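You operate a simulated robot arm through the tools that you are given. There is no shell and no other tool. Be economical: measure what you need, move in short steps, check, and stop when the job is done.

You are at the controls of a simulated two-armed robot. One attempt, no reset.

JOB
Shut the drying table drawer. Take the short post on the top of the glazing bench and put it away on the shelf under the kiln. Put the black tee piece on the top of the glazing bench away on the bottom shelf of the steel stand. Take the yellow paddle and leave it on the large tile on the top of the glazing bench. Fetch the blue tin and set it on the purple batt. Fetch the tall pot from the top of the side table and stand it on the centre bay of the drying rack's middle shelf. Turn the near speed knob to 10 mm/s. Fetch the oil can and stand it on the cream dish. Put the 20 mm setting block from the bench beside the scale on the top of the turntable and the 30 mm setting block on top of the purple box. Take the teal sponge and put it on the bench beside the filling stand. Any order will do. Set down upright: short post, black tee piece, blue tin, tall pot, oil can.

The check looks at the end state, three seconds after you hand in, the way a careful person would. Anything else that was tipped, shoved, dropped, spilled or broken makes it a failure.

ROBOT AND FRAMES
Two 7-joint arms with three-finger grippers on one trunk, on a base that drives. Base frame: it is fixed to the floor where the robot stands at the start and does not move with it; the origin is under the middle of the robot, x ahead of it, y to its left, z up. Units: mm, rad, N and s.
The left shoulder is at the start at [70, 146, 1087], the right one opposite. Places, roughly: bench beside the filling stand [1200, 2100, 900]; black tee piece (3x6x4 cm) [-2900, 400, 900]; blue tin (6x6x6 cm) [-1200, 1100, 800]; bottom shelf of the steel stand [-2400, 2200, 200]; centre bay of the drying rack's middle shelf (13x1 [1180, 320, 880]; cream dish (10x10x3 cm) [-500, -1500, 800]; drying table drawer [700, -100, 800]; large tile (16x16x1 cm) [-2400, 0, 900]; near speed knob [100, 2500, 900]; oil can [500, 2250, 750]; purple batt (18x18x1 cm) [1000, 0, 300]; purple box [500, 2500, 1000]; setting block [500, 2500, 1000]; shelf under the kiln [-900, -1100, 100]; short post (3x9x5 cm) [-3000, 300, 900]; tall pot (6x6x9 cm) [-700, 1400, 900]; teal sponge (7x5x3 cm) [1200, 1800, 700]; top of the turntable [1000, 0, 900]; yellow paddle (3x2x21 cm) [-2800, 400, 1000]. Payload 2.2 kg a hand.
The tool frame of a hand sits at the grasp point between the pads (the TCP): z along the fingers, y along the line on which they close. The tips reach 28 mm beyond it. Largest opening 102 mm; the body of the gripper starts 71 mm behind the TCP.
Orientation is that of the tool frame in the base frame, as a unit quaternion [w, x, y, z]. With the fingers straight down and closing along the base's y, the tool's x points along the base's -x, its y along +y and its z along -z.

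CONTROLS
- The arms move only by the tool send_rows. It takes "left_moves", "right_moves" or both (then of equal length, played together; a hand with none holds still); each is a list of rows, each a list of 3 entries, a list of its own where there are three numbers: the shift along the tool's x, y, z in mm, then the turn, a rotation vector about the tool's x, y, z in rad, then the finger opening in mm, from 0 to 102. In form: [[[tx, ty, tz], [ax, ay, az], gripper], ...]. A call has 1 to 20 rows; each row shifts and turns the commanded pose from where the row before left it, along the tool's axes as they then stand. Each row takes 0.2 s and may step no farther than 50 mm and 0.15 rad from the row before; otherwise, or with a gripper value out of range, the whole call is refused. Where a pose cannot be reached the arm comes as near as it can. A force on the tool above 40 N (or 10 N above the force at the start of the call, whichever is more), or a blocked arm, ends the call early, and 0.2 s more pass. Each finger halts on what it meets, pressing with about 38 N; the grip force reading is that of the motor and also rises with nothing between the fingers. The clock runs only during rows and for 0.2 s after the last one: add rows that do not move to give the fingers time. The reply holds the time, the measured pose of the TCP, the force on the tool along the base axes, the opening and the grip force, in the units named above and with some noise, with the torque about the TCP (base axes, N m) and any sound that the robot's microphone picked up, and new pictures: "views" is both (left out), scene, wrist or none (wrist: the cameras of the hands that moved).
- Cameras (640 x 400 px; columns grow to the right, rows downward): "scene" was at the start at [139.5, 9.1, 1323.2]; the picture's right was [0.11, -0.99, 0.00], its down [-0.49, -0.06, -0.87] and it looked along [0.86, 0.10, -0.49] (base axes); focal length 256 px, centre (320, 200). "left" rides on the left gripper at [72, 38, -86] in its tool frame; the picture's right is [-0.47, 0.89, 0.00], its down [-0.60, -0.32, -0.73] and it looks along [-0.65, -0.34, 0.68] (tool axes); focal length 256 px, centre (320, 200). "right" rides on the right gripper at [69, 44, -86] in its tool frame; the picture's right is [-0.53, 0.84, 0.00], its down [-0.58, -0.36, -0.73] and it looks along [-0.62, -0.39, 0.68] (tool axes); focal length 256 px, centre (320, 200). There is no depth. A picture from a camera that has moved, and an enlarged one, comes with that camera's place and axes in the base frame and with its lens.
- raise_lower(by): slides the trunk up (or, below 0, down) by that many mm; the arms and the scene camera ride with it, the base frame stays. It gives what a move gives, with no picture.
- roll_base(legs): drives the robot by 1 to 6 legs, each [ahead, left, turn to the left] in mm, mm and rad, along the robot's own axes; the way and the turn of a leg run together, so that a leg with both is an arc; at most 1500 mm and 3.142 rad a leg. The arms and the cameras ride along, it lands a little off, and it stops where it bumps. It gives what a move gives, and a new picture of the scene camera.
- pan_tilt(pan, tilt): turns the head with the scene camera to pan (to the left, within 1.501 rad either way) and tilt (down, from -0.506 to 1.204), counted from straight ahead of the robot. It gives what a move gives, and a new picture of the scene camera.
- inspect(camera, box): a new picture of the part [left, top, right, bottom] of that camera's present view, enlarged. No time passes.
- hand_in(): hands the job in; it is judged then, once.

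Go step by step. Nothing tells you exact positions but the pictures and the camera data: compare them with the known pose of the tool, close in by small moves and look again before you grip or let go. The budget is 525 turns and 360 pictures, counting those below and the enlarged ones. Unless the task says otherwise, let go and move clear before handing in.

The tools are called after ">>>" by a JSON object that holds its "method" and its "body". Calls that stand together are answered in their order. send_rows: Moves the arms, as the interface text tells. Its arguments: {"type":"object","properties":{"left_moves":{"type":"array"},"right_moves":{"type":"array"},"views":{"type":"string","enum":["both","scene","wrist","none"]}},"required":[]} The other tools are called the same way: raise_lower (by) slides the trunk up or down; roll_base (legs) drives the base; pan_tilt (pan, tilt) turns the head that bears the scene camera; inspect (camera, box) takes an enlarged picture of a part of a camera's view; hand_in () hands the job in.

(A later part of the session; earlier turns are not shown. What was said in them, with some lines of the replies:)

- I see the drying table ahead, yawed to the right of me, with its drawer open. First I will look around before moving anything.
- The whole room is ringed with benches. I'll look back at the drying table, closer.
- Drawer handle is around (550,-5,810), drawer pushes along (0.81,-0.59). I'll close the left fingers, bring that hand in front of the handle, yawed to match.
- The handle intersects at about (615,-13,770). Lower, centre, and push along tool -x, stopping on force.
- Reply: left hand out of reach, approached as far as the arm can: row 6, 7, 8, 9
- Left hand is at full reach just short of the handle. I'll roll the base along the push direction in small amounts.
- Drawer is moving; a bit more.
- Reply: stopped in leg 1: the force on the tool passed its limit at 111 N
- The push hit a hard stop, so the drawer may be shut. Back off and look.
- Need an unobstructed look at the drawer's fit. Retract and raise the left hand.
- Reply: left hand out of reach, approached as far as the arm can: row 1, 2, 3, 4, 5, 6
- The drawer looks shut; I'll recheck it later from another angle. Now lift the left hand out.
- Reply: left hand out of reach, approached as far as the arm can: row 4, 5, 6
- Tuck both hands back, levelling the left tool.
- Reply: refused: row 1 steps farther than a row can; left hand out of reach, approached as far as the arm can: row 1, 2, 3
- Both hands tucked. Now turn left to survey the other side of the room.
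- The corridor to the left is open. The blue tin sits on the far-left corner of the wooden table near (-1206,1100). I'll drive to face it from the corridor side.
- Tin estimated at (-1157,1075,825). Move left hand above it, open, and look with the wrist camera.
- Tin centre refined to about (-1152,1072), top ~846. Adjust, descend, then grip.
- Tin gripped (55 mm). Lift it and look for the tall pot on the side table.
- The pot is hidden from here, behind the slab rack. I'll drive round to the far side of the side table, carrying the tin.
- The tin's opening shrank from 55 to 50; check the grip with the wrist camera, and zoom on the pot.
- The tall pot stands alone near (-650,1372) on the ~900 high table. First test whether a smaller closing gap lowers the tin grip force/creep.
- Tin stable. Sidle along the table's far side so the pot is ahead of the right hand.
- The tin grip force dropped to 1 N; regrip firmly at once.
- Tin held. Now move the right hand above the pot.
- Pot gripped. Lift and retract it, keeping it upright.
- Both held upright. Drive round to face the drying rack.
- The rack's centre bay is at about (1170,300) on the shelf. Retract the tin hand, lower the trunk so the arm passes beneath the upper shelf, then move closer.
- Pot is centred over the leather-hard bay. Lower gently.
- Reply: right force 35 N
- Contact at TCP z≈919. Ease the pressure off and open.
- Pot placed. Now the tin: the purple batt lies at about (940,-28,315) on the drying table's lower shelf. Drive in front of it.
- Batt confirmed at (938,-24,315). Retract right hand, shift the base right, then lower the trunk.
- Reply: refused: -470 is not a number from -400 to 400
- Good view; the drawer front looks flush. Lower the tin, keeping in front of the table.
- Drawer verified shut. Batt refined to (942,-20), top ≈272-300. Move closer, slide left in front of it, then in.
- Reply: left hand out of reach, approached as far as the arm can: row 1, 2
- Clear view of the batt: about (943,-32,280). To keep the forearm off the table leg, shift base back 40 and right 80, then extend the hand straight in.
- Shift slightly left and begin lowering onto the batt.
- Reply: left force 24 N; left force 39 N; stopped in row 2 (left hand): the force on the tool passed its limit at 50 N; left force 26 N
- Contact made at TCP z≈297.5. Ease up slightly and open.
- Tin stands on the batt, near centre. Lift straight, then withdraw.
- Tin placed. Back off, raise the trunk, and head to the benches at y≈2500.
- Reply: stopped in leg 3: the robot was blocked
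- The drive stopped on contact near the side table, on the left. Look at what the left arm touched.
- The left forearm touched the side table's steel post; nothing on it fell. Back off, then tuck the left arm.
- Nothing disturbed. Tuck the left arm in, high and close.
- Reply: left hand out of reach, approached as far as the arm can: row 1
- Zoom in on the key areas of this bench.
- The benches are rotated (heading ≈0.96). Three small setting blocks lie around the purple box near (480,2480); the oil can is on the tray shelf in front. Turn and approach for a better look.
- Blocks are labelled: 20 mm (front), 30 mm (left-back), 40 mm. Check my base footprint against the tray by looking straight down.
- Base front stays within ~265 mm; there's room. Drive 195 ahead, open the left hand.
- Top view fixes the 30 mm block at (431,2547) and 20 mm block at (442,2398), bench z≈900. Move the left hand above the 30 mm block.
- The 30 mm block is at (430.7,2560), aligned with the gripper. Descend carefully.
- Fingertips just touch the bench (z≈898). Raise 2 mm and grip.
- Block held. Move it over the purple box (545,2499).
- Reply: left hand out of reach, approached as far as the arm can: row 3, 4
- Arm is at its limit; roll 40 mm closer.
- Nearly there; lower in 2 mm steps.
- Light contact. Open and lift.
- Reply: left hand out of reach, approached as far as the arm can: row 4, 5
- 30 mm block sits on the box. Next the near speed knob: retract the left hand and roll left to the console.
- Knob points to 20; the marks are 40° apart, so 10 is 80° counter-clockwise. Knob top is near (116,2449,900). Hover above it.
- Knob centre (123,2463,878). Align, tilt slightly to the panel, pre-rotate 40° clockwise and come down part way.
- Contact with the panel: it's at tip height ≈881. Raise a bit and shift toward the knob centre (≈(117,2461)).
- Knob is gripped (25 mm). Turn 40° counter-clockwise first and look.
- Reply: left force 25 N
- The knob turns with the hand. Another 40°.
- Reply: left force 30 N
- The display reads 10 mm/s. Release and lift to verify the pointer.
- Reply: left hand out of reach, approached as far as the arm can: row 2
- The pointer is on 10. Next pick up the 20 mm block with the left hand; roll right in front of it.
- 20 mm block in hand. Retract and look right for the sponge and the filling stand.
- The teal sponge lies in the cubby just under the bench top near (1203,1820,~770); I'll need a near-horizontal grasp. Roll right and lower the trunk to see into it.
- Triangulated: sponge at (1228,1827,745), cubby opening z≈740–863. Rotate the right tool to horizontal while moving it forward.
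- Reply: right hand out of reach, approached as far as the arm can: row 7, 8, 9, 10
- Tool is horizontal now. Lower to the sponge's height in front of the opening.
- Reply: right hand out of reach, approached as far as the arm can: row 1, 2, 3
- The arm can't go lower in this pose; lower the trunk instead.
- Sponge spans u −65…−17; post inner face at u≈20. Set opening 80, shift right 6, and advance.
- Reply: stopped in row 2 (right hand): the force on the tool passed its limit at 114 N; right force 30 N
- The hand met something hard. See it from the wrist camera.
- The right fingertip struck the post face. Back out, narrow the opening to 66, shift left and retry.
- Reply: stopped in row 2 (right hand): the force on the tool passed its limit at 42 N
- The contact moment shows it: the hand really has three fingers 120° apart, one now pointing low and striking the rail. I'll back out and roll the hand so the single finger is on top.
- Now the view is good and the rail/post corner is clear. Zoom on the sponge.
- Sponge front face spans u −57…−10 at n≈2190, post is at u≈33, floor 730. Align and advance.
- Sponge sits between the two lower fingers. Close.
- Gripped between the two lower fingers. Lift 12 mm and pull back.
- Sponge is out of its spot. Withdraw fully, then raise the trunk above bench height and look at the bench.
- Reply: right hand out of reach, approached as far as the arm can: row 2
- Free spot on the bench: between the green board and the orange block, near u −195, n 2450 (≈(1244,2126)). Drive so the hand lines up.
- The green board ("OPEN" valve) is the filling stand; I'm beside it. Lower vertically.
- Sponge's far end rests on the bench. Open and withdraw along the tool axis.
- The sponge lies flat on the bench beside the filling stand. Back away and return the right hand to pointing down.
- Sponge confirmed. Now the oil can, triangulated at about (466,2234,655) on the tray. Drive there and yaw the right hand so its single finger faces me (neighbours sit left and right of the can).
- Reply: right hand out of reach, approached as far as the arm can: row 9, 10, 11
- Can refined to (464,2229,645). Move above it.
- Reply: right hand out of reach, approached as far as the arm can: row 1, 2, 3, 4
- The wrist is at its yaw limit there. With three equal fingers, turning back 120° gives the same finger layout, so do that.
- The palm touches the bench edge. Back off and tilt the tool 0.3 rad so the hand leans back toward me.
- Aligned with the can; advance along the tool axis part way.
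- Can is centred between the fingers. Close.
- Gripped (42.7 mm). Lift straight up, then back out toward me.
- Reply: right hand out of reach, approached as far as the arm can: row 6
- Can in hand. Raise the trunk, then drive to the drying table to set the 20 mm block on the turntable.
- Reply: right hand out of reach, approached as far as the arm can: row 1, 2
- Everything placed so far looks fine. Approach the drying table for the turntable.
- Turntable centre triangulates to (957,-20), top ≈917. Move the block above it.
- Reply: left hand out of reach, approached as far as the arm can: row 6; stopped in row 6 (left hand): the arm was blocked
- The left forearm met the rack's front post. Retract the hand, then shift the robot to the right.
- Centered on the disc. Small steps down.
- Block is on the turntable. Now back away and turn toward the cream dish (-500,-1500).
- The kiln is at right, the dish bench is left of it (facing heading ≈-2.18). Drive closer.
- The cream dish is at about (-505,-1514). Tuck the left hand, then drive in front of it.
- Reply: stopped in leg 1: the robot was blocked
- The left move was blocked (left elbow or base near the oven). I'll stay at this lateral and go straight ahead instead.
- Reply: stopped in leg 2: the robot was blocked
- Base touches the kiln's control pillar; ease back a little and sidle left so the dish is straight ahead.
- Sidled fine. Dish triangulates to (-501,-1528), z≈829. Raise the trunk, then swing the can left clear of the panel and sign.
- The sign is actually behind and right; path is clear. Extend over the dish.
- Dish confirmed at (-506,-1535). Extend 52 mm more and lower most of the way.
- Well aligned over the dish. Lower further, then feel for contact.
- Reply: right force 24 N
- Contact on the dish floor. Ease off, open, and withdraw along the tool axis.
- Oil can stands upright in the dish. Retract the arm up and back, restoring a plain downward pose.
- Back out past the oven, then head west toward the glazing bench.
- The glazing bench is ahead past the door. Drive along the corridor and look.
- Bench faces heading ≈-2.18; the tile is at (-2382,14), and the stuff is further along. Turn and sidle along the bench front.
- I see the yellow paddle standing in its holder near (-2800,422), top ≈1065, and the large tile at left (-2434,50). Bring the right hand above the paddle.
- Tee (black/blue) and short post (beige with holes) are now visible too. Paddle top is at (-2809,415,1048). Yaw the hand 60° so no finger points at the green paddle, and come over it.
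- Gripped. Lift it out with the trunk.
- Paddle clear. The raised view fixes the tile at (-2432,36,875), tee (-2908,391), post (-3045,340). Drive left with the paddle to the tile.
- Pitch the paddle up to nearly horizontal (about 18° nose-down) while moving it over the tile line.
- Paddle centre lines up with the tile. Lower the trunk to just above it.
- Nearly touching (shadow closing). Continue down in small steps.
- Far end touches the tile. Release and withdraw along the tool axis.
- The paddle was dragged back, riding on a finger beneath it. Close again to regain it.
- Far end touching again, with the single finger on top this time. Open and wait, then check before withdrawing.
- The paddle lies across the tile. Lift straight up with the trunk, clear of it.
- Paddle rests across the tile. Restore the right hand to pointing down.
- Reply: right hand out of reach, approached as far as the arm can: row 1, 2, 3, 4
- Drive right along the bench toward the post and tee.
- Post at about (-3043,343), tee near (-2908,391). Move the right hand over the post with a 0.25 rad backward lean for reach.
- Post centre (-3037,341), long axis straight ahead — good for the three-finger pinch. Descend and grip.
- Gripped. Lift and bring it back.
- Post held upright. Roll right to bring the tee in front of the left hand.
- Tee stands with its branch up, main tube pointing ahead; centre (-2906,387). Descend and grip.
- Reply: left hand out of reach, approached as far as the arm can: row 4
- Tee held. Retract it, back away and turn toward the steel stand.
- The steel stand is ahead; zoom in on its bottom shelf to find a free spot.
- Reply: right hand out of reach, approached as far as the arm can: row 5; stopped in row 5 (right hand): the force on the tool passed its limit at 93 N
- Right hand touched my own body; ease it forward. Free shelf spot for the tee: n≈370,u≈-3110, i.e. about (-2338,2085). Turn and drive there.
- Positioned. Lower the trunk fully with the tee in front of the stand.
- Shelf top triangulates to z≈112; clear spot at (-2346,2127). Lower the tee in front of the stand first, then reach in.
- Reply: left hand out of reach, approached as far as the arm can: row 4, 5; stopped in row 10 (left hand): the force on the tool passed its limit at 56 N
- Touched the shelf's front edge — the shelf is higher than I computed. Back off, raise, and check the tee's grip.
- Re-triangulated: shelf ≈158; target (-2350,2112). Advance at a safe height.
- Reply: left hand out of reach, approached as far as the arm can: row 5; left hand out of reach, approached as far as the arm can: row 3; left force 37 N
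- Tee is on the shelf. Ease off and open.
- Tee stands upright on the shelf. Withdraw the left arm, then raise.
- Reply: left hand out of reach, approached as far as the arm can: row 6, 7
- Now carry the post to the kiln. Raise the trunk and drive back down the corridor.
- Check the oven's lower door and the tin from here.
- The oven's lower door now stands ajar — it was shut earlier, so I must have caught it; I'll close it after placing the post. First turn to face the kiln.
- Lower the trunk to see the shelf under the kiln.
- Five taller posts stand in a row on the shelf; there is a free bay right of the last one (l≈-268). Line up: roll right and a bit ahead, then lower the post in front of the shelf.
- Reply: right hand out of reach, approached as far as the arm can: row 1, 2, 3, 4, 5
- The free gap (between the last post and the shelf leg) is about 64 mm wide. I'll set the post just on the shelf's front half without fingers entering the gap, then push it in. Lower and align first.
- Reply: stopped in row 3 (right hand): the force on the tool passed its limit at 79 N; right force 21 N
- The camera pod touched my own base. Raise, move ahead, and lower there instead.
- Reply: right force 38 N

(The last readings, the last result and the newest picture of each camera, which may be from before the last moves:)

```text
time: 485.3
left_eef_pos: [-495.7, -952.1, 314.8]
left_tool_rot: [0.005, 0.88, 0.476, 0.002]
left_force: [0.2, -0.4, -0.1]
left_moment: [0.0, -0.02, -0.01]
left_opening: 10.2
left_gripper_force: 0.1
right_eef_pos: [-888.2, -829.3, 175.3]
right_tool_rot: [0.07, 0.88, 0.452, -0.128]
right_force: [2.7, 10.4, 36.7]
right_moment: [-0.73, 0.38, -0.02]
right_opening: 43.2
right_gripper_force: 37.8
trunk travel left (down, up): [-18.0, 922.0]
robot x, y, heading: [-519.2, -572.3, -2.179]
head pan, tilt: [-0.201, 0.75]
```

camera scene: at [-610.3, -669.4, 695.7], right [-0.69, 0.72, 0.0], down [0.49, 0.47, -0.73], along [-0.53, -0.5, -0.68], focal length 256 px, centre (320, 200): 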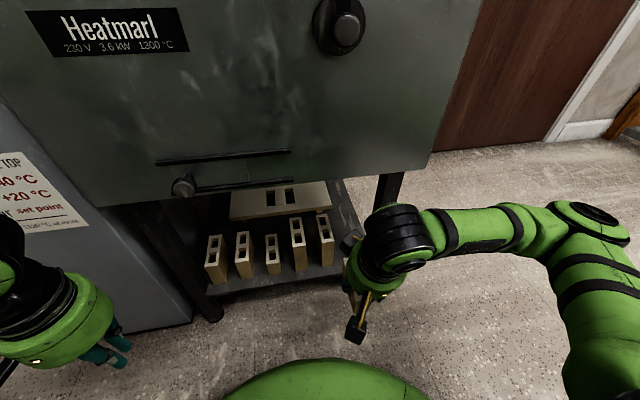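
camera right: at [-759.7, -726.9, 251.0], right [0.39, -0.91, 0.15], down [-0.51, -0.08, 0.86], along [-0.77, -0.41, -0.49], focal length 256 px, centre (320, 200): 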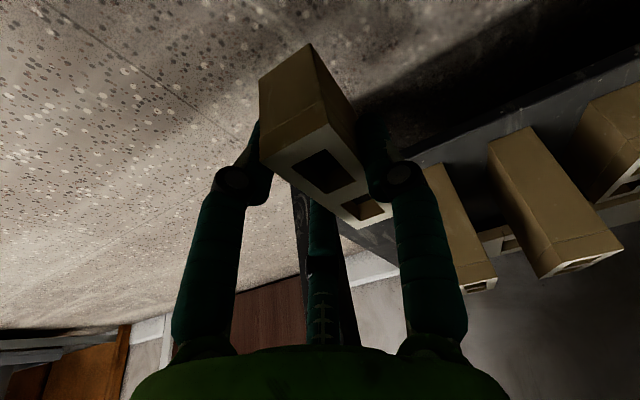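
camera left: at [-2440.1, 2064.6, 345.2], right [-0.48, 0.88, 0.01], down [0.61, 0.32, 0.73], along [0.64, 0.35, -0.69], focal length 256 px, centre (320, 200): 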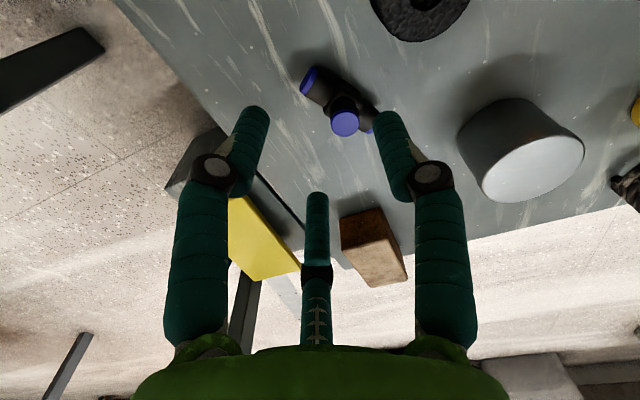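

Contact shows the shelf top is at z≈136 (front edge nearer than I thought). Lift slightly, shift left 9 mm, and move onto the shelf.

>>> {"method": "send_rows", "body": {"right_moves": [[[-3.2, 0, -12.6], [0, 0, 0], 15], [[0, 9, 0], [0, 0, 0], 15], [[-22.3, 0, 5.7], [0, 0, 0], 15], [[-22.3, 0, 5.7], [0, 0, 0], 15]], "views": "wrist"}}

>>> {"method": "inspect", "body": {"camera": "scene", "box": [190, 170, 430, 340]}}

```text
time: 486.3
left_eef_pos: [-497.0, -951.8, 311.9]
left_tool_rot: [0.005, 0.88, 0.476, 0.004]
left_force: [-0.1, -1.0, 0.0]
left_moment: [0.0, -0.03, 0.02]
left_opening: 10.0
left_gripper_force: 0.0
right_eef_pos: [-905.2, -870.8, 179.8]
right_tool_rot: [0.064, 0.881, 0.453, -0.121]
right_force: [-1.1, 0.4, -0.7]
right_moment: [0.06, 0.03, -0.06]
right_opening: 42.7
right_gripper_force: 37.6
trunk travel left (down, up): [-18.0, 922.0]
robot x, y, heading: [-519.7, -571.4, -2.185]
head pan, tilt: [-0.201, 0.75]
camera right: at [-818.3, -821.4, 244.7], right [0.39, -0.91, 0.15], down [-0.51, -0.08, 0.86], along [-0.77, -0.41, -0.49], focal length 256 px, centre (320, 200)
```

right: 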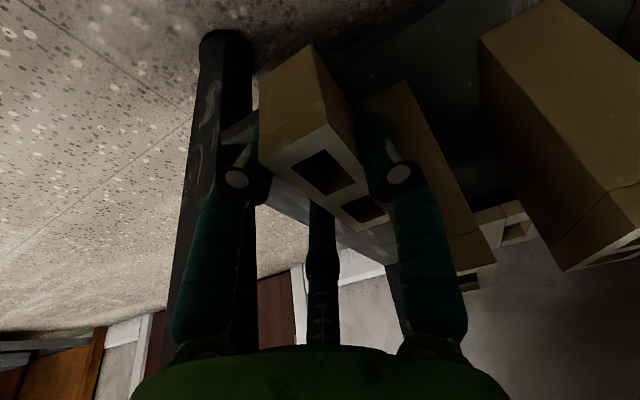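

```text
2.35 times, centred on (310, 255) of scene
camera zoom: at [-610.4, -669.4, 695.7], right [-0.69, 0.72, 0.0], down [0.49, 0.47, -0.73], along [-0.53, -0.5, -0.68], focal length 601 px, centre (344, 71)
```

zoom: 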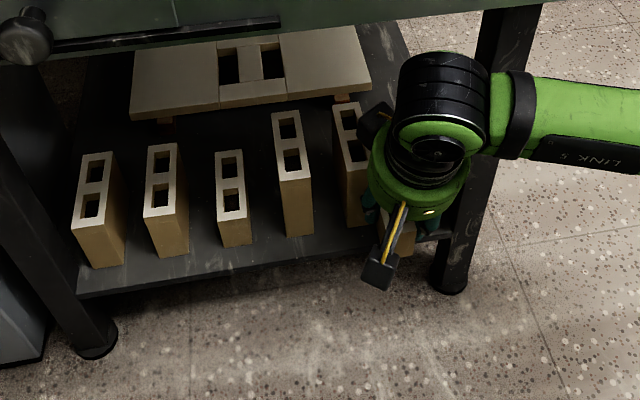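

>>> {"method": "send_rows", "body": {"right_moves": [[[1, 0, 3.9], [0, 0, 0], 15], [[0.5, 0, 2], [0, 0, 0], 15]], "views": "none"}}

```text
time: 486.9
left_eef_pos: [-496.5, -953.0, 312.0]
left_tool_rot: [0.004, 0.88, 0.475, 0.003]
left_force: [-0.1, -0.2, 0.0]
left_moment: [0.02, -0.02, -0.03]
left_opening: 10.1
left_gripper_force: 0.1
right_eef_pos: [-905.5, -869.8, 176.9]
right_tool_rot: [0.065, 0.88, 0.454, -0.122]
right_force: [0.9, 6.5, 11.0]
right_moment: [0.31, -0.24, 0.02]
right_opening: 42.8
right_gripper_force: 37.9
trunk travel left (down, up): [-18.0, 922.0]
robot x, y, heading: [-521.7, -570.3, -2.182]
head pan, tilt: [-0.201, 0.75]
```

Post rests on the shelf edge, slightly nose-up; level it and press down gently, then release.

>>> {"method": "send_rows", "body": {"right_moves": [[[0, 0, -1], [0, 0.028, 0], 15], [[0, 0, 1], [0, 0, 0], 15]], "views": "none"}}

```text
time: 487.5
left_eef_pos: [-496.3, -951.4, 312.4]
left_tool_rot: [0.005, 0.88, 0.476, 0.003]
left_force: [0.1, 0.0, 0.0]
left_moment: [-0.03, -0.01, 0.0]
left_opening: 9.8
left_gripper_force: 0.0
right_eef_pos: [-906.7, -870.1, 176.7]
right_tool_rot: [0.058, 0.882, 0.454, -0.11]
right_force: [-1.9, -0.9, 8.1]
right_moment: [-0.01, -0.07, -0.14]
right_opening: 42.8
right_gripper_force: 37.8
trunk travel left (down, up): [-18.0, 922.0]
robot x, y, heading: [-519.1, -571.4, -2.183]
head pan, tilt: [-0.201, 0.75]
```

>>> {"method": "send_rows", "body": {"right_moves": [[[0, 0, 0], [0, 0, 0], 46], [[0, 0, 0], [0, 0, 0], 50], [[0, 0, 0], [0, 0, 0], 50]], "views": "wrist"}}

```text
time: 488.3
left_eef_pos: [-496.4, -952.3, 312.8]
left_tool_rot: [0.005, 0.88, 0.475, 0.003]
left_force: [0.5, 1.0, 0.7]
left_moment: [0.01, 0.01, -0.02]
left_opening: 10.2
left_gripper_force: 0.1
right_eef_pos: [-906.8, -868.6, 173.9]
right_tool_rot: [0.058, 0.882, 0.454, -0.109]
right_force: [-0.7, 0.0, -0.3]
right_moment: [-0.04, -0.01, 0.0]
right_opening: 50.0
right_gripper_force: 0.0
trunk travel left (down, up): [-18.0, 922.0]
robot x, y, heading: [-519.1, -569.5, -2.181]
head pan, tilt: [-0.201, 0.75]
camera right: at [-819.5, -823.0, 241.2], right [0.39, -0.91, 0.13], down [-0.52, -0.1, 0.85], along [-0.76, -0.4, -0.51], focal length 256 px, centre (320, 200)
```

right: 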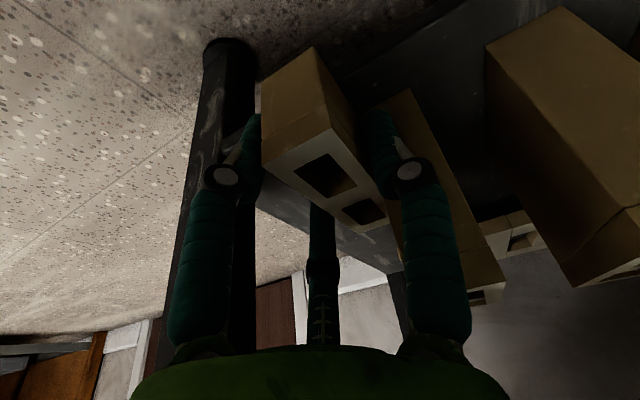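

Post stands on the shelf. Slide the hand straight back off it.

>>> {"method": "send_rows", "body": {"right_moves": [[[14.5, 0, -3.7], [0, 0, 0], 51], [[14.5, 0, -3.7], [0, 0, 0], 54], [[24, 0, -6.2], [0, 0, 0], 58], [[30, 0, -10], [0, 0, 0], 60], [[30, 0, -20], [0, 0, 0], 60]], "views": "wrist"}}

```text
time: 489.5
left_eef_pos: [-496.5, -953.9, 312.4]
left_tool_rot: [0.005, 0.88, 0.474, 0.003]
left_force: [-0.4, -0.3, -0.8]
left_moment: [-0.01, 0.01, 0.02]
left_opening: 10.0
left_gripper_force: 0.0
right_eef_pos: [-834.6, -767.7, 186.7]
right_tool_rot: [0.056, 0.882, 0.455, -0.106]
right_force: [0.6, 0.0, 0.0]
right_moment: [0.0, 0.03, -0.01]
right_opening: 59.9
right_gripper_force: 0.1
trunk travel left (down, up): [-18.0, 922.0]
robot x, y, heading: [-522.2, -570.2, -2.178]
head pan, tilt: [-0.201, 0.75]
camera right: at [-748.6, -722.7, 254.2], right [0.39, -0.91, 0.13], down [-0.52, -0.1, 0.85], along [-0.76, -0.4, -0.52], focal length 256 px, centre (320, 200)
```

right: 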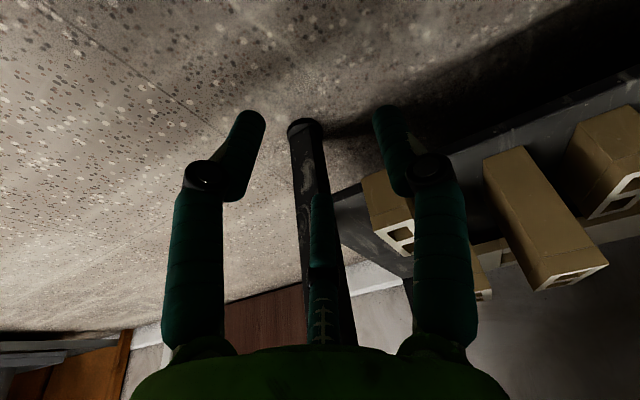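

Post stands, its near end overhanging a little. I'll back the base for room, close the fingers, lean the tool further back, and nudge it in.

>>> {"method": "send_rows", "body": {"right_moves": [[[-12, 0, -48], [0, 0, 0], 30], [[0, 0, -20], [0, 0, 0], 8], [[0, 0, 0], [0, 0, 0], 8]], "views": "none"}}

>>> {"method": "roll_base", "body": {"legs": [[-80, 0, 0]]}}

>>> {"method": "send_rows", "body": {"right_moves": [[[-38, 0, 9], [0, 0, 0], 8], [[-38, 0, 9], [0, -0.15, 0], 8], [[0, 0, 0], [0, -0.15, 0], 8]], "views": "none"}}

```text
time: 490.3
left_eef_pos: [-495.8, -953.2, 312.9]
left_tool_rot: [0.006, 0.88, 0.474, 0.003]
left_force: [-0.2, -0.5, 1.0]
left_moment: [-0.01, -0.04, -0.02]
left_opening: 10.1
left_gripper_force: 0.0
right_eef_pos: [-833.7, -772.9, 259.6]
right_tool_rot: [0.057, 0.882, 0.454, -0.108]
right_force: [1.0, -0.4, -0.5]
right_moment: [0.0, -0.04, 0.01]
right_opening: 8.1
right_gripper_force: 0.0
right hand out of reach, approached as far as the arm can: row 2
trunk travel left (down, up): [-18.0, 922.0]
robot x, y, heading: [-520.5, -569.9, -2.184]
head pan, tilt: [-0.201, 0.75]
```

```text
time: 491.4
left_eef_pos: [-451.0, -887.6, 312.8]
left_tool_rot: [0.006, 0.88, 0.475, 0.003]
left_force: [0.1, 0.1, -0.8]
left_moment: [-0.01, 0.03, -0.01]
left_opening: 10.2
left_gripper_force: 0.0
right_eef_pos: [-788.8, -708.1, 257.3]
right_tool_rot: [0.057, 0.882, 0.455, -0.109]
right_force: [0.3, 0.1, -0.2]
right_moment: [0.0, 0.04, 0.01]
right_opening: 8.1
right_gripper_force: 0.0
trunk travel left (down, up): [-18.0, 922.0]
robot x, y, heading: [-476.1, -508.2, -2.181]
head pan, tilt: [-0.201, 0.75]
camera scene: at [-564.9, -604.3, 695.7], right [-0.69, 0.72, 0.0], down [0.49, 0.47, -0.73], along [-0.53, -0.5, -0.68], focal length 256 px, centre (320, 200)
```

scene: 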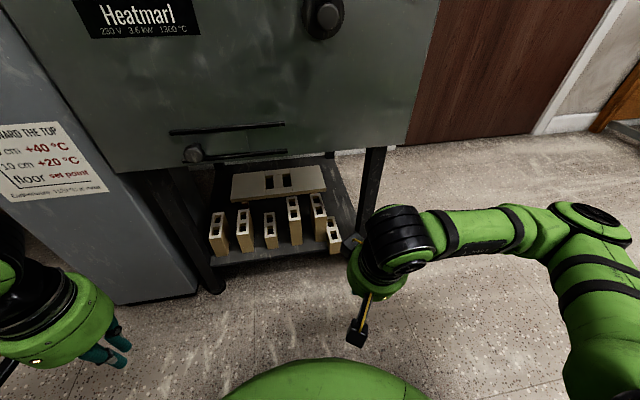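

```text
time: 492.2
left_eef_pos: [-451.6, -886.9, 313.0]
left_tool_rot: [0.005, 0.88, 0.475, 0.003]
left_force: [-0.1, 0.4, -0.2]
left_moment: [-0.01, 0.04, -0.01]
left_opening: 9.8
left_gripper_force: 0.1
right_eef_pos: [-833.6, -772.0, 258.3]
right_tool_rot: [0.125, 0.856, 0.44, -0.239]
right_force: [0.3, 0.7, -0.2]
right_moment: [-0.01, -0.02, 0.01]
right_opening: 8.1
right_gripper_force: 0.2
trunk travel left (down, up): [-18.0, 922.0]
robot x, y, heading: [-471.7, -506.8, -2.176]
head pan, tilt: [-0.201, 0.75]
```

>>> {"method": "send_rows", "body": {"right_moves": [[[18.3, 0, 29.9], [0, 0, 0], 8], [[18.3, 0, 29.9], [0, 0, 0], 8], [[-25.6, 0, 15.7], [0, 0, 0], 8], [[-21.3, 0, 13], [0, 0, 0], 8], [[-8.5, 0, 5.2], [0, 0, 0], 8], [[-8.5, 0, 5.2], [0, 0, 0], 8]], "views": "wrist"}}

```text
time: 493.6
left_eef_pos: [-449.9, -887.6, 312.7]
left_tool_rot: [0.004, 0.88, 0.474, 0.003]
left_force: [0.0, 0.4, -0.7]
left_moment: [-0.01, 0.03, 0.01]
left_opening: 10.1
left_gripper_force: 0.0
right_eef_pos: [-876.9, -831.8, 187.4]
right_tool_rot: [0.123, 0.857, 0.44, -0.238]
right_force: [-0.5, -0.5, 0.3]
right_moment: [-0.02, 0.02, 0.01]
right_opening: 7.7
right_gripper_force: 0.1
trunk travel left (down, up): [-18.0, 922.0]
robot x, y, heading: [-471.5, -505.6, -2.178]
head pan, tilt: [-0.201, 0.75]
camera right: at [-782.1, -772.9, 225.4], right [0.42, -0.86, 0.28], down [-0.37, 0.12, 0.92], along [-0.83, -0.49, -0.27], focal length 256 px, centre (320, 200)
```

right: 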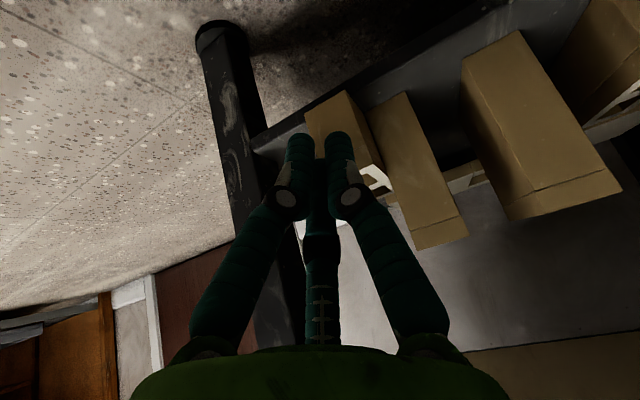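

>>> {"method": "send_rows", "body": {"right_moves": [[[-8.5, 0, 5.2], [0, 0, 0], 8], [[-8.5, 0, 5.2], [0, 0, 0], 8], [[-4.3, 0, 2.6], [0, 0, 0], 8]], "views": "wrist"}}

```text
time: 494.4
left_eef_pos: [-452.1, -886.9, 313.4]
left_tool_rot: [0.006, 0.88, 0.474, 0.004]
left_force: [0.1, -0.3, -0.6]
left_moment: [-0.03, -0.02, 0.01]
left_opening: 9.9
left_gripper_force: 0.0
right_eef_pos: [-892.3, -851.7, 188.7]
right_tool_rot: [0.124, 0.856, 0.441, -0.238]
right_force: [-0.3, 1.0, -0.5]
right_moment: [-0.03, -0.01, -0.02]
right_opening: 7.7
right_gripper_force: 0.2
trunk travel left (down, up): [-18.0, 922.0]
robot x, y, heading: [-474.4, -501.7, -2.183]
head pan, tilt: [-0.201, 0.75]
camera right: at [-796.6, -793.0, 225.3], right [0.42, -0.86, 0.28], down [-0.37, 0.12, 0.92], along [-0.83, -0.49, -0.27], focal length 256 px, centre (320, 200)
```

right: 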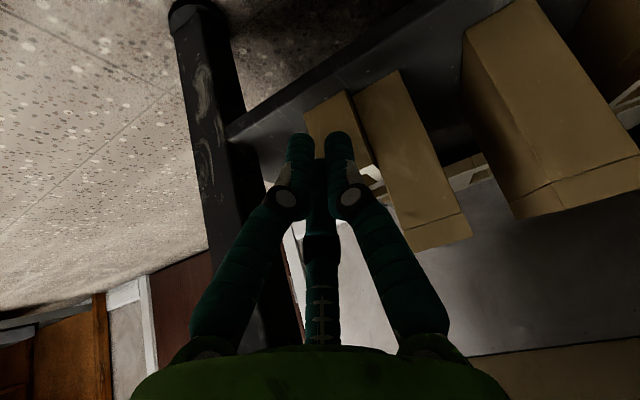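

>>> {"method": "send_rows", "body": {"right_moves": [[[-6.4, 0, 3.9], [0, 0, 0], 8], [[-6.4, 0, 3.9], [0, 0, 0], 8], [[17, 0, -10.4], [0, 0, 0], 8], [[34, 0, -20.8], [0, 0, 0], 8], [[34, 0, -20.8], [0, 0, 0], 8]], "views": "none"}}

>>> {"method": "inspect", "body": {"camera": "scene", "box": [180, 140, 420, 290]}}

```text
time: 495.6
left_eef_pos: [-450.7, -887.0, 313.0]
left_tool_rot: [0.005, 0.88, 0.474, 0.003]
left_force: [-0.4, -0.2, 0.4]
left_moment: [-0.03, -0.02, 0.01]
left_opening: 10.0
left_gripper_force: 0.1
right_eef_pos: [-842.4, -783.5, 188.0]
right_tool_rot: [0.124, 0.857, 0.44, -0.238]
right_force: [-0.5, -0.9, 0.1]
right_moment: [0.04, -0.01, -0.01]
right_opening: 8.1
right_gripper_force: 0.0
trunk travel left (down, up): [-18.0, 922.0]
robot x, y, heading: [-472.2, -508.3, -2.183]
head pan, tilt: [-0.201, 0.75]
```

```text
2.67 times, centred on (300, 215) of scene
camera zoom: at [-564.8, -604.3, 695.7], right [-0.69, 0.72, 0.0], down [0.49, 0.47, -0.73], along [-0.53, -0.5, -0.68], focal length 682 px, centre (373, 160)
```

zoom: 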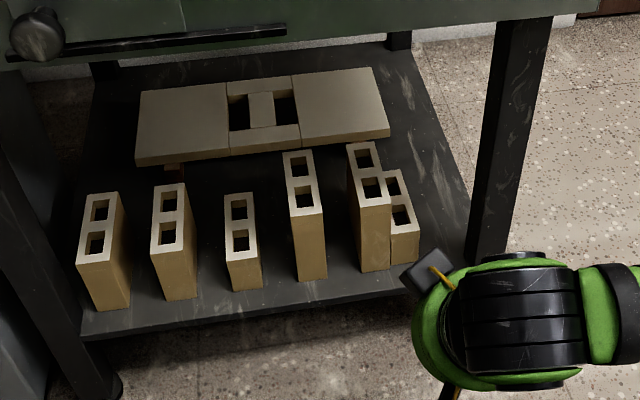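

The short post now stands fully on the shelf beside the others. Next: lift the right hand, back away, and go shut the oven door.

>>> {"method": "send_rows", "body": {"right_moves": [[[-20.9, 0, -34.1], [0, 0, 0], 8], [[-20.9, 0, -34.1], [0, 0, 0], 8], [[-20.9, 0, -34.1], [0, 0, 0], 8], [[-20.9, 0, -34.1], [0, 0, 0], 8], [[-20.9, 0, -34.1], [0, 0, 0], 8], [[-20.9, 0, -34.1], [0, 0, 0], 8], [[-20.9, 0, -34.1], [0, 0, 0], 8], [[-20.9, 0, -34.1], [0, 0, 0], 8]], "views": "none"}}

>>> {"method": "roll_base", "body": {"legs": [[-220, 0, 0], [0, 0, 1.57], [150, 204, 0]]}}

>>> {"method": "pan_tilt", "body": {"pan": 0.0, "tilt": 0.55}}

```text
time: 497.4
left_eef_pos: [-451.4, -887.0, 312.8]
left_tool_rot: [0.005, 0.88, 0.475, 0.004]
left_force: [0.2, -0.8, -0.4]
left_moment: [-0.04, 0.01, 0.0]
left_opening: 9.9
left_gripper_force: 0.0
right_eef_pos: [-843.3, -784.5, 508.5]
right_tool_rot: [0.124, 0.856, 0.442, -0.238]
right_force: [-0.5, 0.5, 0.9]
right_moment: [0.01, -0.02, 0.0]
right_opening: 7.8
right_gripper_force: 0.0
trunk travel left (down, up): [-18.0, 922.0]
robot x, y, heading: [-474.0, -505.2, -2.182]
head pan, tilt: [-0.201, 0.75]
```

```text
time: 504.3
left_eef_pos: [273.1, -221.2, 313.1]
left_tool_rot: [0.001, 0.288, 0.958, 0.006]
left_force: [-0.3, 0.3, -0.4]
left_moment: [-0.02, 0.03, 0.01]
left_opening: 10.1
left_gripper_force: 0.0
right_eef_pos: [168.7, -612.8, 508.3]
right_tool_rot: [0.256, 0.296, 0.917, -0.082]
right_force: [0.8, -0.3, -0.1]
right_moment: [0.0, -0.01, 0.0]
right_opening: 7.7
right_gripper_force: 0.1
trunk travel left (down, up): [-18.0, 922.0]
robot x, y, heading: [-107.2, -245.7, -0.612]
head pan, tilt: [-0.201, 0.75]
camera scene: at [-12.2, -333.8, 695.7], right [-0.73, -0.69, 0.0], down [-0.47, 0.5, -0.73], along [0.5, -0.53, -0.68], focal length 256 px, centre (320, 200)
```

scene: 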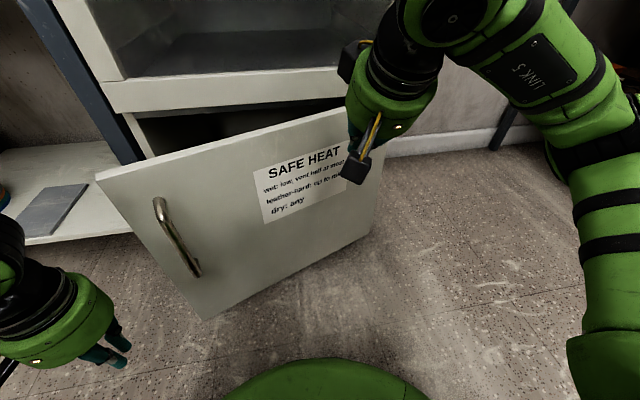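

```text
time: 505.1
left_eef_pos: [272.3, -220.2, 313.3]
left_tool_rot: [0.001, 0.288, 0.958, 0.006]
left_force: [-1.2, 0.4, 1.2]
left_moment: [0.02, -0.04, 0.0]
left_opening: 9.9
left_gripper_force: 0.0
right_eef_pos: [169.1, -614.7, 509.1]
right_tool_rot: [0.256, 0.296, 0.916, -0.082]
right_force: [-1.1, 0.1, 0.4]
right_moment: [0.02, 0.02, 0.0]
right_opening: 8.0
right_gripper_force: 0.0
trunk travel left (down, up): [-18.0, 922.0]
robot x, y, heading: [-110.8, -239.0, -0.613]
head pan, tilt: [0.0, 0.55]
camera scene: at [4.4, -325.2, 713.0], right [-0.58, -0.82, 0.0], down [-0.43, 0.3, -0.85], along [0.7, -0.49, -0.52], focal length 256 px, centre (320, 200)
```

scene: 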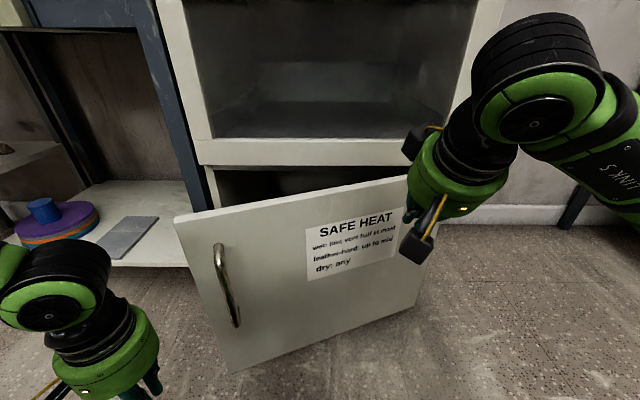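

Door is about 20° open. I'll push it shut with the right hand's closed fingers: shift left so that hand faces the door's outer part, then push by driving ahead.

>>> {"method": "roll_base", "body": {"legs": [[-50, 0, 0], [0, 275, 0]]}}

>>> {"method": "send_rows", "body": {"right_moves": [[[20.9, 0, 34.1], [0, 0, 0], 0], [[20.9, 0, 34.1], [0, 0, 0], 0], [[20.9, 0, 34.1], [0, 0, 0], 0]], "views": "scene"}}

```text
time: 507.5
left_eef_pos: [390.3, 31.9, 313.4]
left_tool_rot: [0.001, 0.288, 0.958, 0.006]
left_force: [0.6, -0.6, -0.5]
left_moment: [-0.01, -0.01, -0.03]
left_opening: 10.0
left_gripper_force: 0.1
right_eef_pos: [285.3, -360.6, 508.0]
right_tool_rot: [0.256, 0.295, 0.917, -0.082]
right_force: [-0.6, -0.2, -0.6]
right_moment: [0.01, 0.03, 0.01]
right_opening: 7.9
right_gripper_force: 0.0
trunk travel left (down, up): [-18.0, 922.0]
robot x, y, heading: [6.9, 8.1, -0.615]
head pan, tilt: [0.0, 0.55]
camera scene: at [120.9, -72.6, 713.1], right [-0.58, -0.82, 0.0], down [-0.43, 0.3, -0.85], along [0.7, -0.49, -0.52], focal length 256 px, centre (320, 200)
```

scene: 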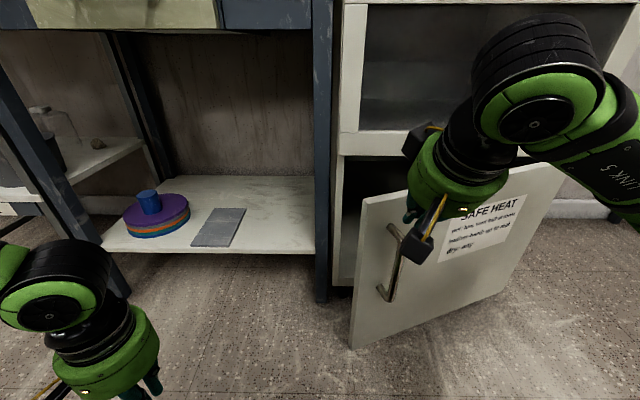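

```text
time: 508.1
left_eef_pos: [390.0, 32.6, 312.0]
left_tool_rot: [0.001, 0.288, 0.958, 0.005]
left_force: [-0.2, 0.1, -0.3]
left_moment: [0.01, -0.01, -0.02]
left_opening: 10.1
left_gripper_force: 0.1
right_eef_pos: [289.6, -360.5, 461.6]
right_tool_rot: [0.276, 0.3, 0.91, -0.078]
right_force: [1.1, 0.4, -0.4]
right_moment: [0.03, -0.03, 0.01]
right_opening: 2.4
right_gripper_force: 31.4
trunk travel left (down, up): [-18.0, 922.0]
robot x, y, heading: [5.6, 7.8, -0.614]
head pan, tilt: [0.0, 0.55]
stopped in row 2 (right hand): the force on the tool passed its limit at 79 N (the readings are from after the stop); the commanded pose is now the measured one
camera scene: at [121.3, -72.9, 712.6], right [-0.58, -0.82, 0.0], down [-0.43, 0.3, -0.85], along [0.7, -0.49, -0.52], focal length 256 px, centre (320, 200)
```

scene: 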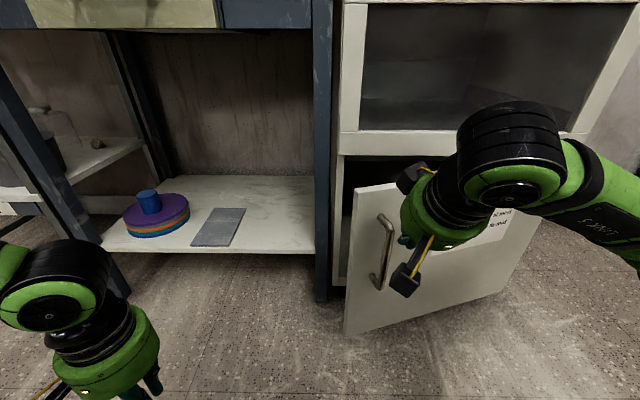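

The fingers are against the door face near the handle. Push by driving ahead.

>>> {"method": "roll_base", "body": {"legs": [[100, 0, 0]]}}

```text
time: 509.2
left_eef_pos: [471.8, -25.6, 313.7]
left_tool_rot: [0.001, 0.288, 0.958, 0.005]
left_force: [0.4, 0.1, 0.4]
left_moment: [-0.04, -0.01, -0.03]
left_opening: 9.8
left_gripper_force: 0.1
right_eef_pos: [370.9, -418.6, 462.4]
right_tool_rot: [0.278, 0.298, 0.91, -0.078]
right_force: [0.6, -0.3, -0.3]
right_moment: [-0.03, -0.01, -0.01]
right_opening: 2.0
right_gripper_force: 31.6
trunk travel left (down, up): [-18.0, 922.0]
robot x, y, heading: [86.6, -47.1, -0.612]
head pan, tilt: [0.0, 0.55]
camera scene: at [202.5, -130.0, 713.1], right [-0.58, -0.82, 0.0], down [-0.43, 0.3, -0.85], along [0.7, -0.49, -0.52], focal length 256 px, centre (320, 200)
```

scene: 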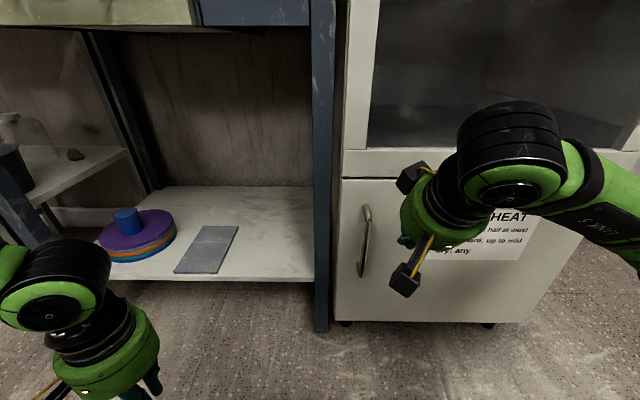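

The door has swung shut. Push a touch more to be sure it's fully home.

>>> {"method": "send_rows", "body": {"right_moves": [[[-17, 0, 10.4], [0, 0, 0], 0], [[-17, 0, 10.4], [0, 0, 0], 0], [[-17, 0, 10.4], [0, 0, 0], 0], [[-17, 0, 10.4], [0, 0, 0], 0]], "views": "none"}}

```text
time: 510.2
left_eef_pos: [471.4, -26.0, 313.7]
left_tool_rot: [0.002, 0.288, 0.958, 0.005]
left_force: [0.4, -0.4, -0.2]
left_moment: [-0.02, -0.02, -0.02]
left_opening: 10.1
left_gripper_force: 0.0
right_eef_pos: [434.4, -463.2, 466.3]
right_tool_rot: [0.276, 0.298, 0.911, -0.078]
right_force: [-11.3, 7.2, -0.2]
right_moment: [0.2, 0.06, -0.1]
right_opening: 2.2
right_gripper_force: 31.2
trunk travel left (down, up): [-18.0, 922.0]
robot x, y, heading: [86.0, -45.4, -0.613]
head pan, tilt: [0.0, 0.55]
```

>>> {"method": "send_rows", "body": {"right_moves": [[[-6, 0, 3.7], [0, 0, 0], 0], [[-5, 0, 3], [0, 0, 0], 0]], "views": "none"}}

>>> {"method": "roll_base", "body": {"legs": [[-250, 0, 0]]}}

>>> {"method": "inspect", "body": {"camera": "scene", "box": [300, 100, 600, 340]}}

```text
time: 510.6
left_eef_pos: [470.6, -26.2, 315.0]
left_tool_rot: [0.002, 0.29, 0.957, 0.005]
left_force: [-0.5, -0.7, 0.1]
left_moment: [-0.01, 0.03, 0.04]
left_opening: 10.3
left_gripper_force: 0.1
right_eef_pos: [433.8, -463.9, 464.3]
right_tool_rot: [0.27, 0.296, 0.913, -0.078]
right_force: [-9.3, 5.8, 4.8]
right_moment: [-0.05, 0.1, -0.06]
right_opening: 2.2
right_gripper_force: 31.4
trunk travel left (down, up): [-18.0, 922.0]
robot x, y, heading: [86.2, -47.6, -0.615]
head pan, tilt: [0.0, 0.55]
stopped in row 1 (right hand): the force on the tool passed its limit at 48 N (the readings are from after the stop); the commanded pose is now the measured one
```

```text
time: 512.4
left_eef_pos: [264.1, 118.8, 312.5]
left_tool_rot: [0.0, 0.29, 0.957, 0.005]
left_force: [1.7, 0.2, 0.8]
left_moment: [0.01, 0.0, 0.02]
left_opening: 10.0
left_gripper_force: 0.1
right_eef_pos: [229.5, -320.5, 464.2]
right_tool_rot: [0.272, 0.297, 0.912, -0.078]
right_force: [-0.8, 0.7, -0.5]
right_moment: [-0.01, -0.03, 0.03]
right_opening: 2.1
right_gripper_force: 31.1
trunk travel left (down, up): [-18.0, 922.0]
robot x, y, heading: [-115.8, 98.2, -0.618]
head pan, tilt: [0.0, 0.55]
camera scene: at [-3.5, 15.0, 713.1], right [-0.58, -0.82, 0.0], down [-0.43, 0.3, -0.85], along [0.7, -0.49, -0.52], focal length 256 px, centre (320, 200)
```

scene: 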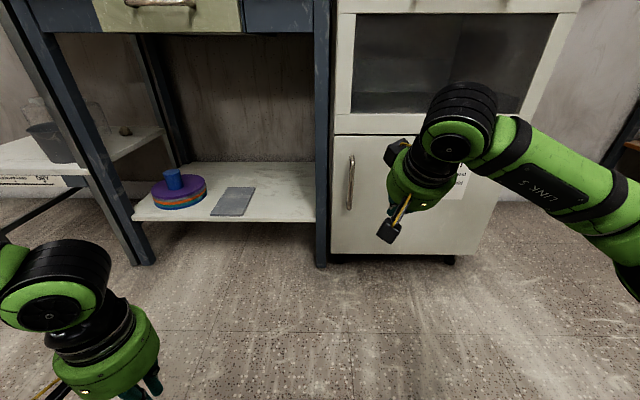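

```text
1.67 times, centred on (450, 220) of scene
camera zoom: at [-3.5, 15.0, 713.1], right [-0.58, -0.82, 0.0], down [-0.43, 0.3, -0.85], along [0.7, -0.49, -0.52], focal length 426 px, centre (103, 167)
```

zoom: 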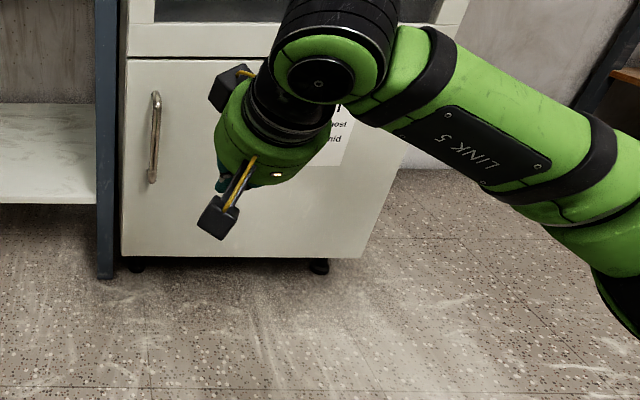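

The oven door is shut flush again, and everything I have placed was last seen where it belongs, with both hands empty and clear. Handing the job in.

>>> {"method": "hand_in", "body": {}}

```text
The job is handed in.
```

The job is handed in: all ten items on the list are done, each checked on camera after placing. I'm not certain everything else in the room was left untouched.

- **Oven door:** the lower oven door beside the drying table was shut early on, and I found it about 20° open near the end. I probably caught it while driving past. I pushed it shut again before handing in.
- **Bumps:** I touched the side table's steel post, the drying rack's front post and the kiln's control pillar with the arms or base, and pressed once against the cubby frame under the filling bench. Nothing was seen to tip or fall, but any of these could count as a shove.
- **Short post:** it stands fully on the shelf under the kiln, right beside the last post in the row. It may be touching that post.
- **Paddle:** it lies across the large tile with both ends overhanging slightly, because it is longer than the tile.
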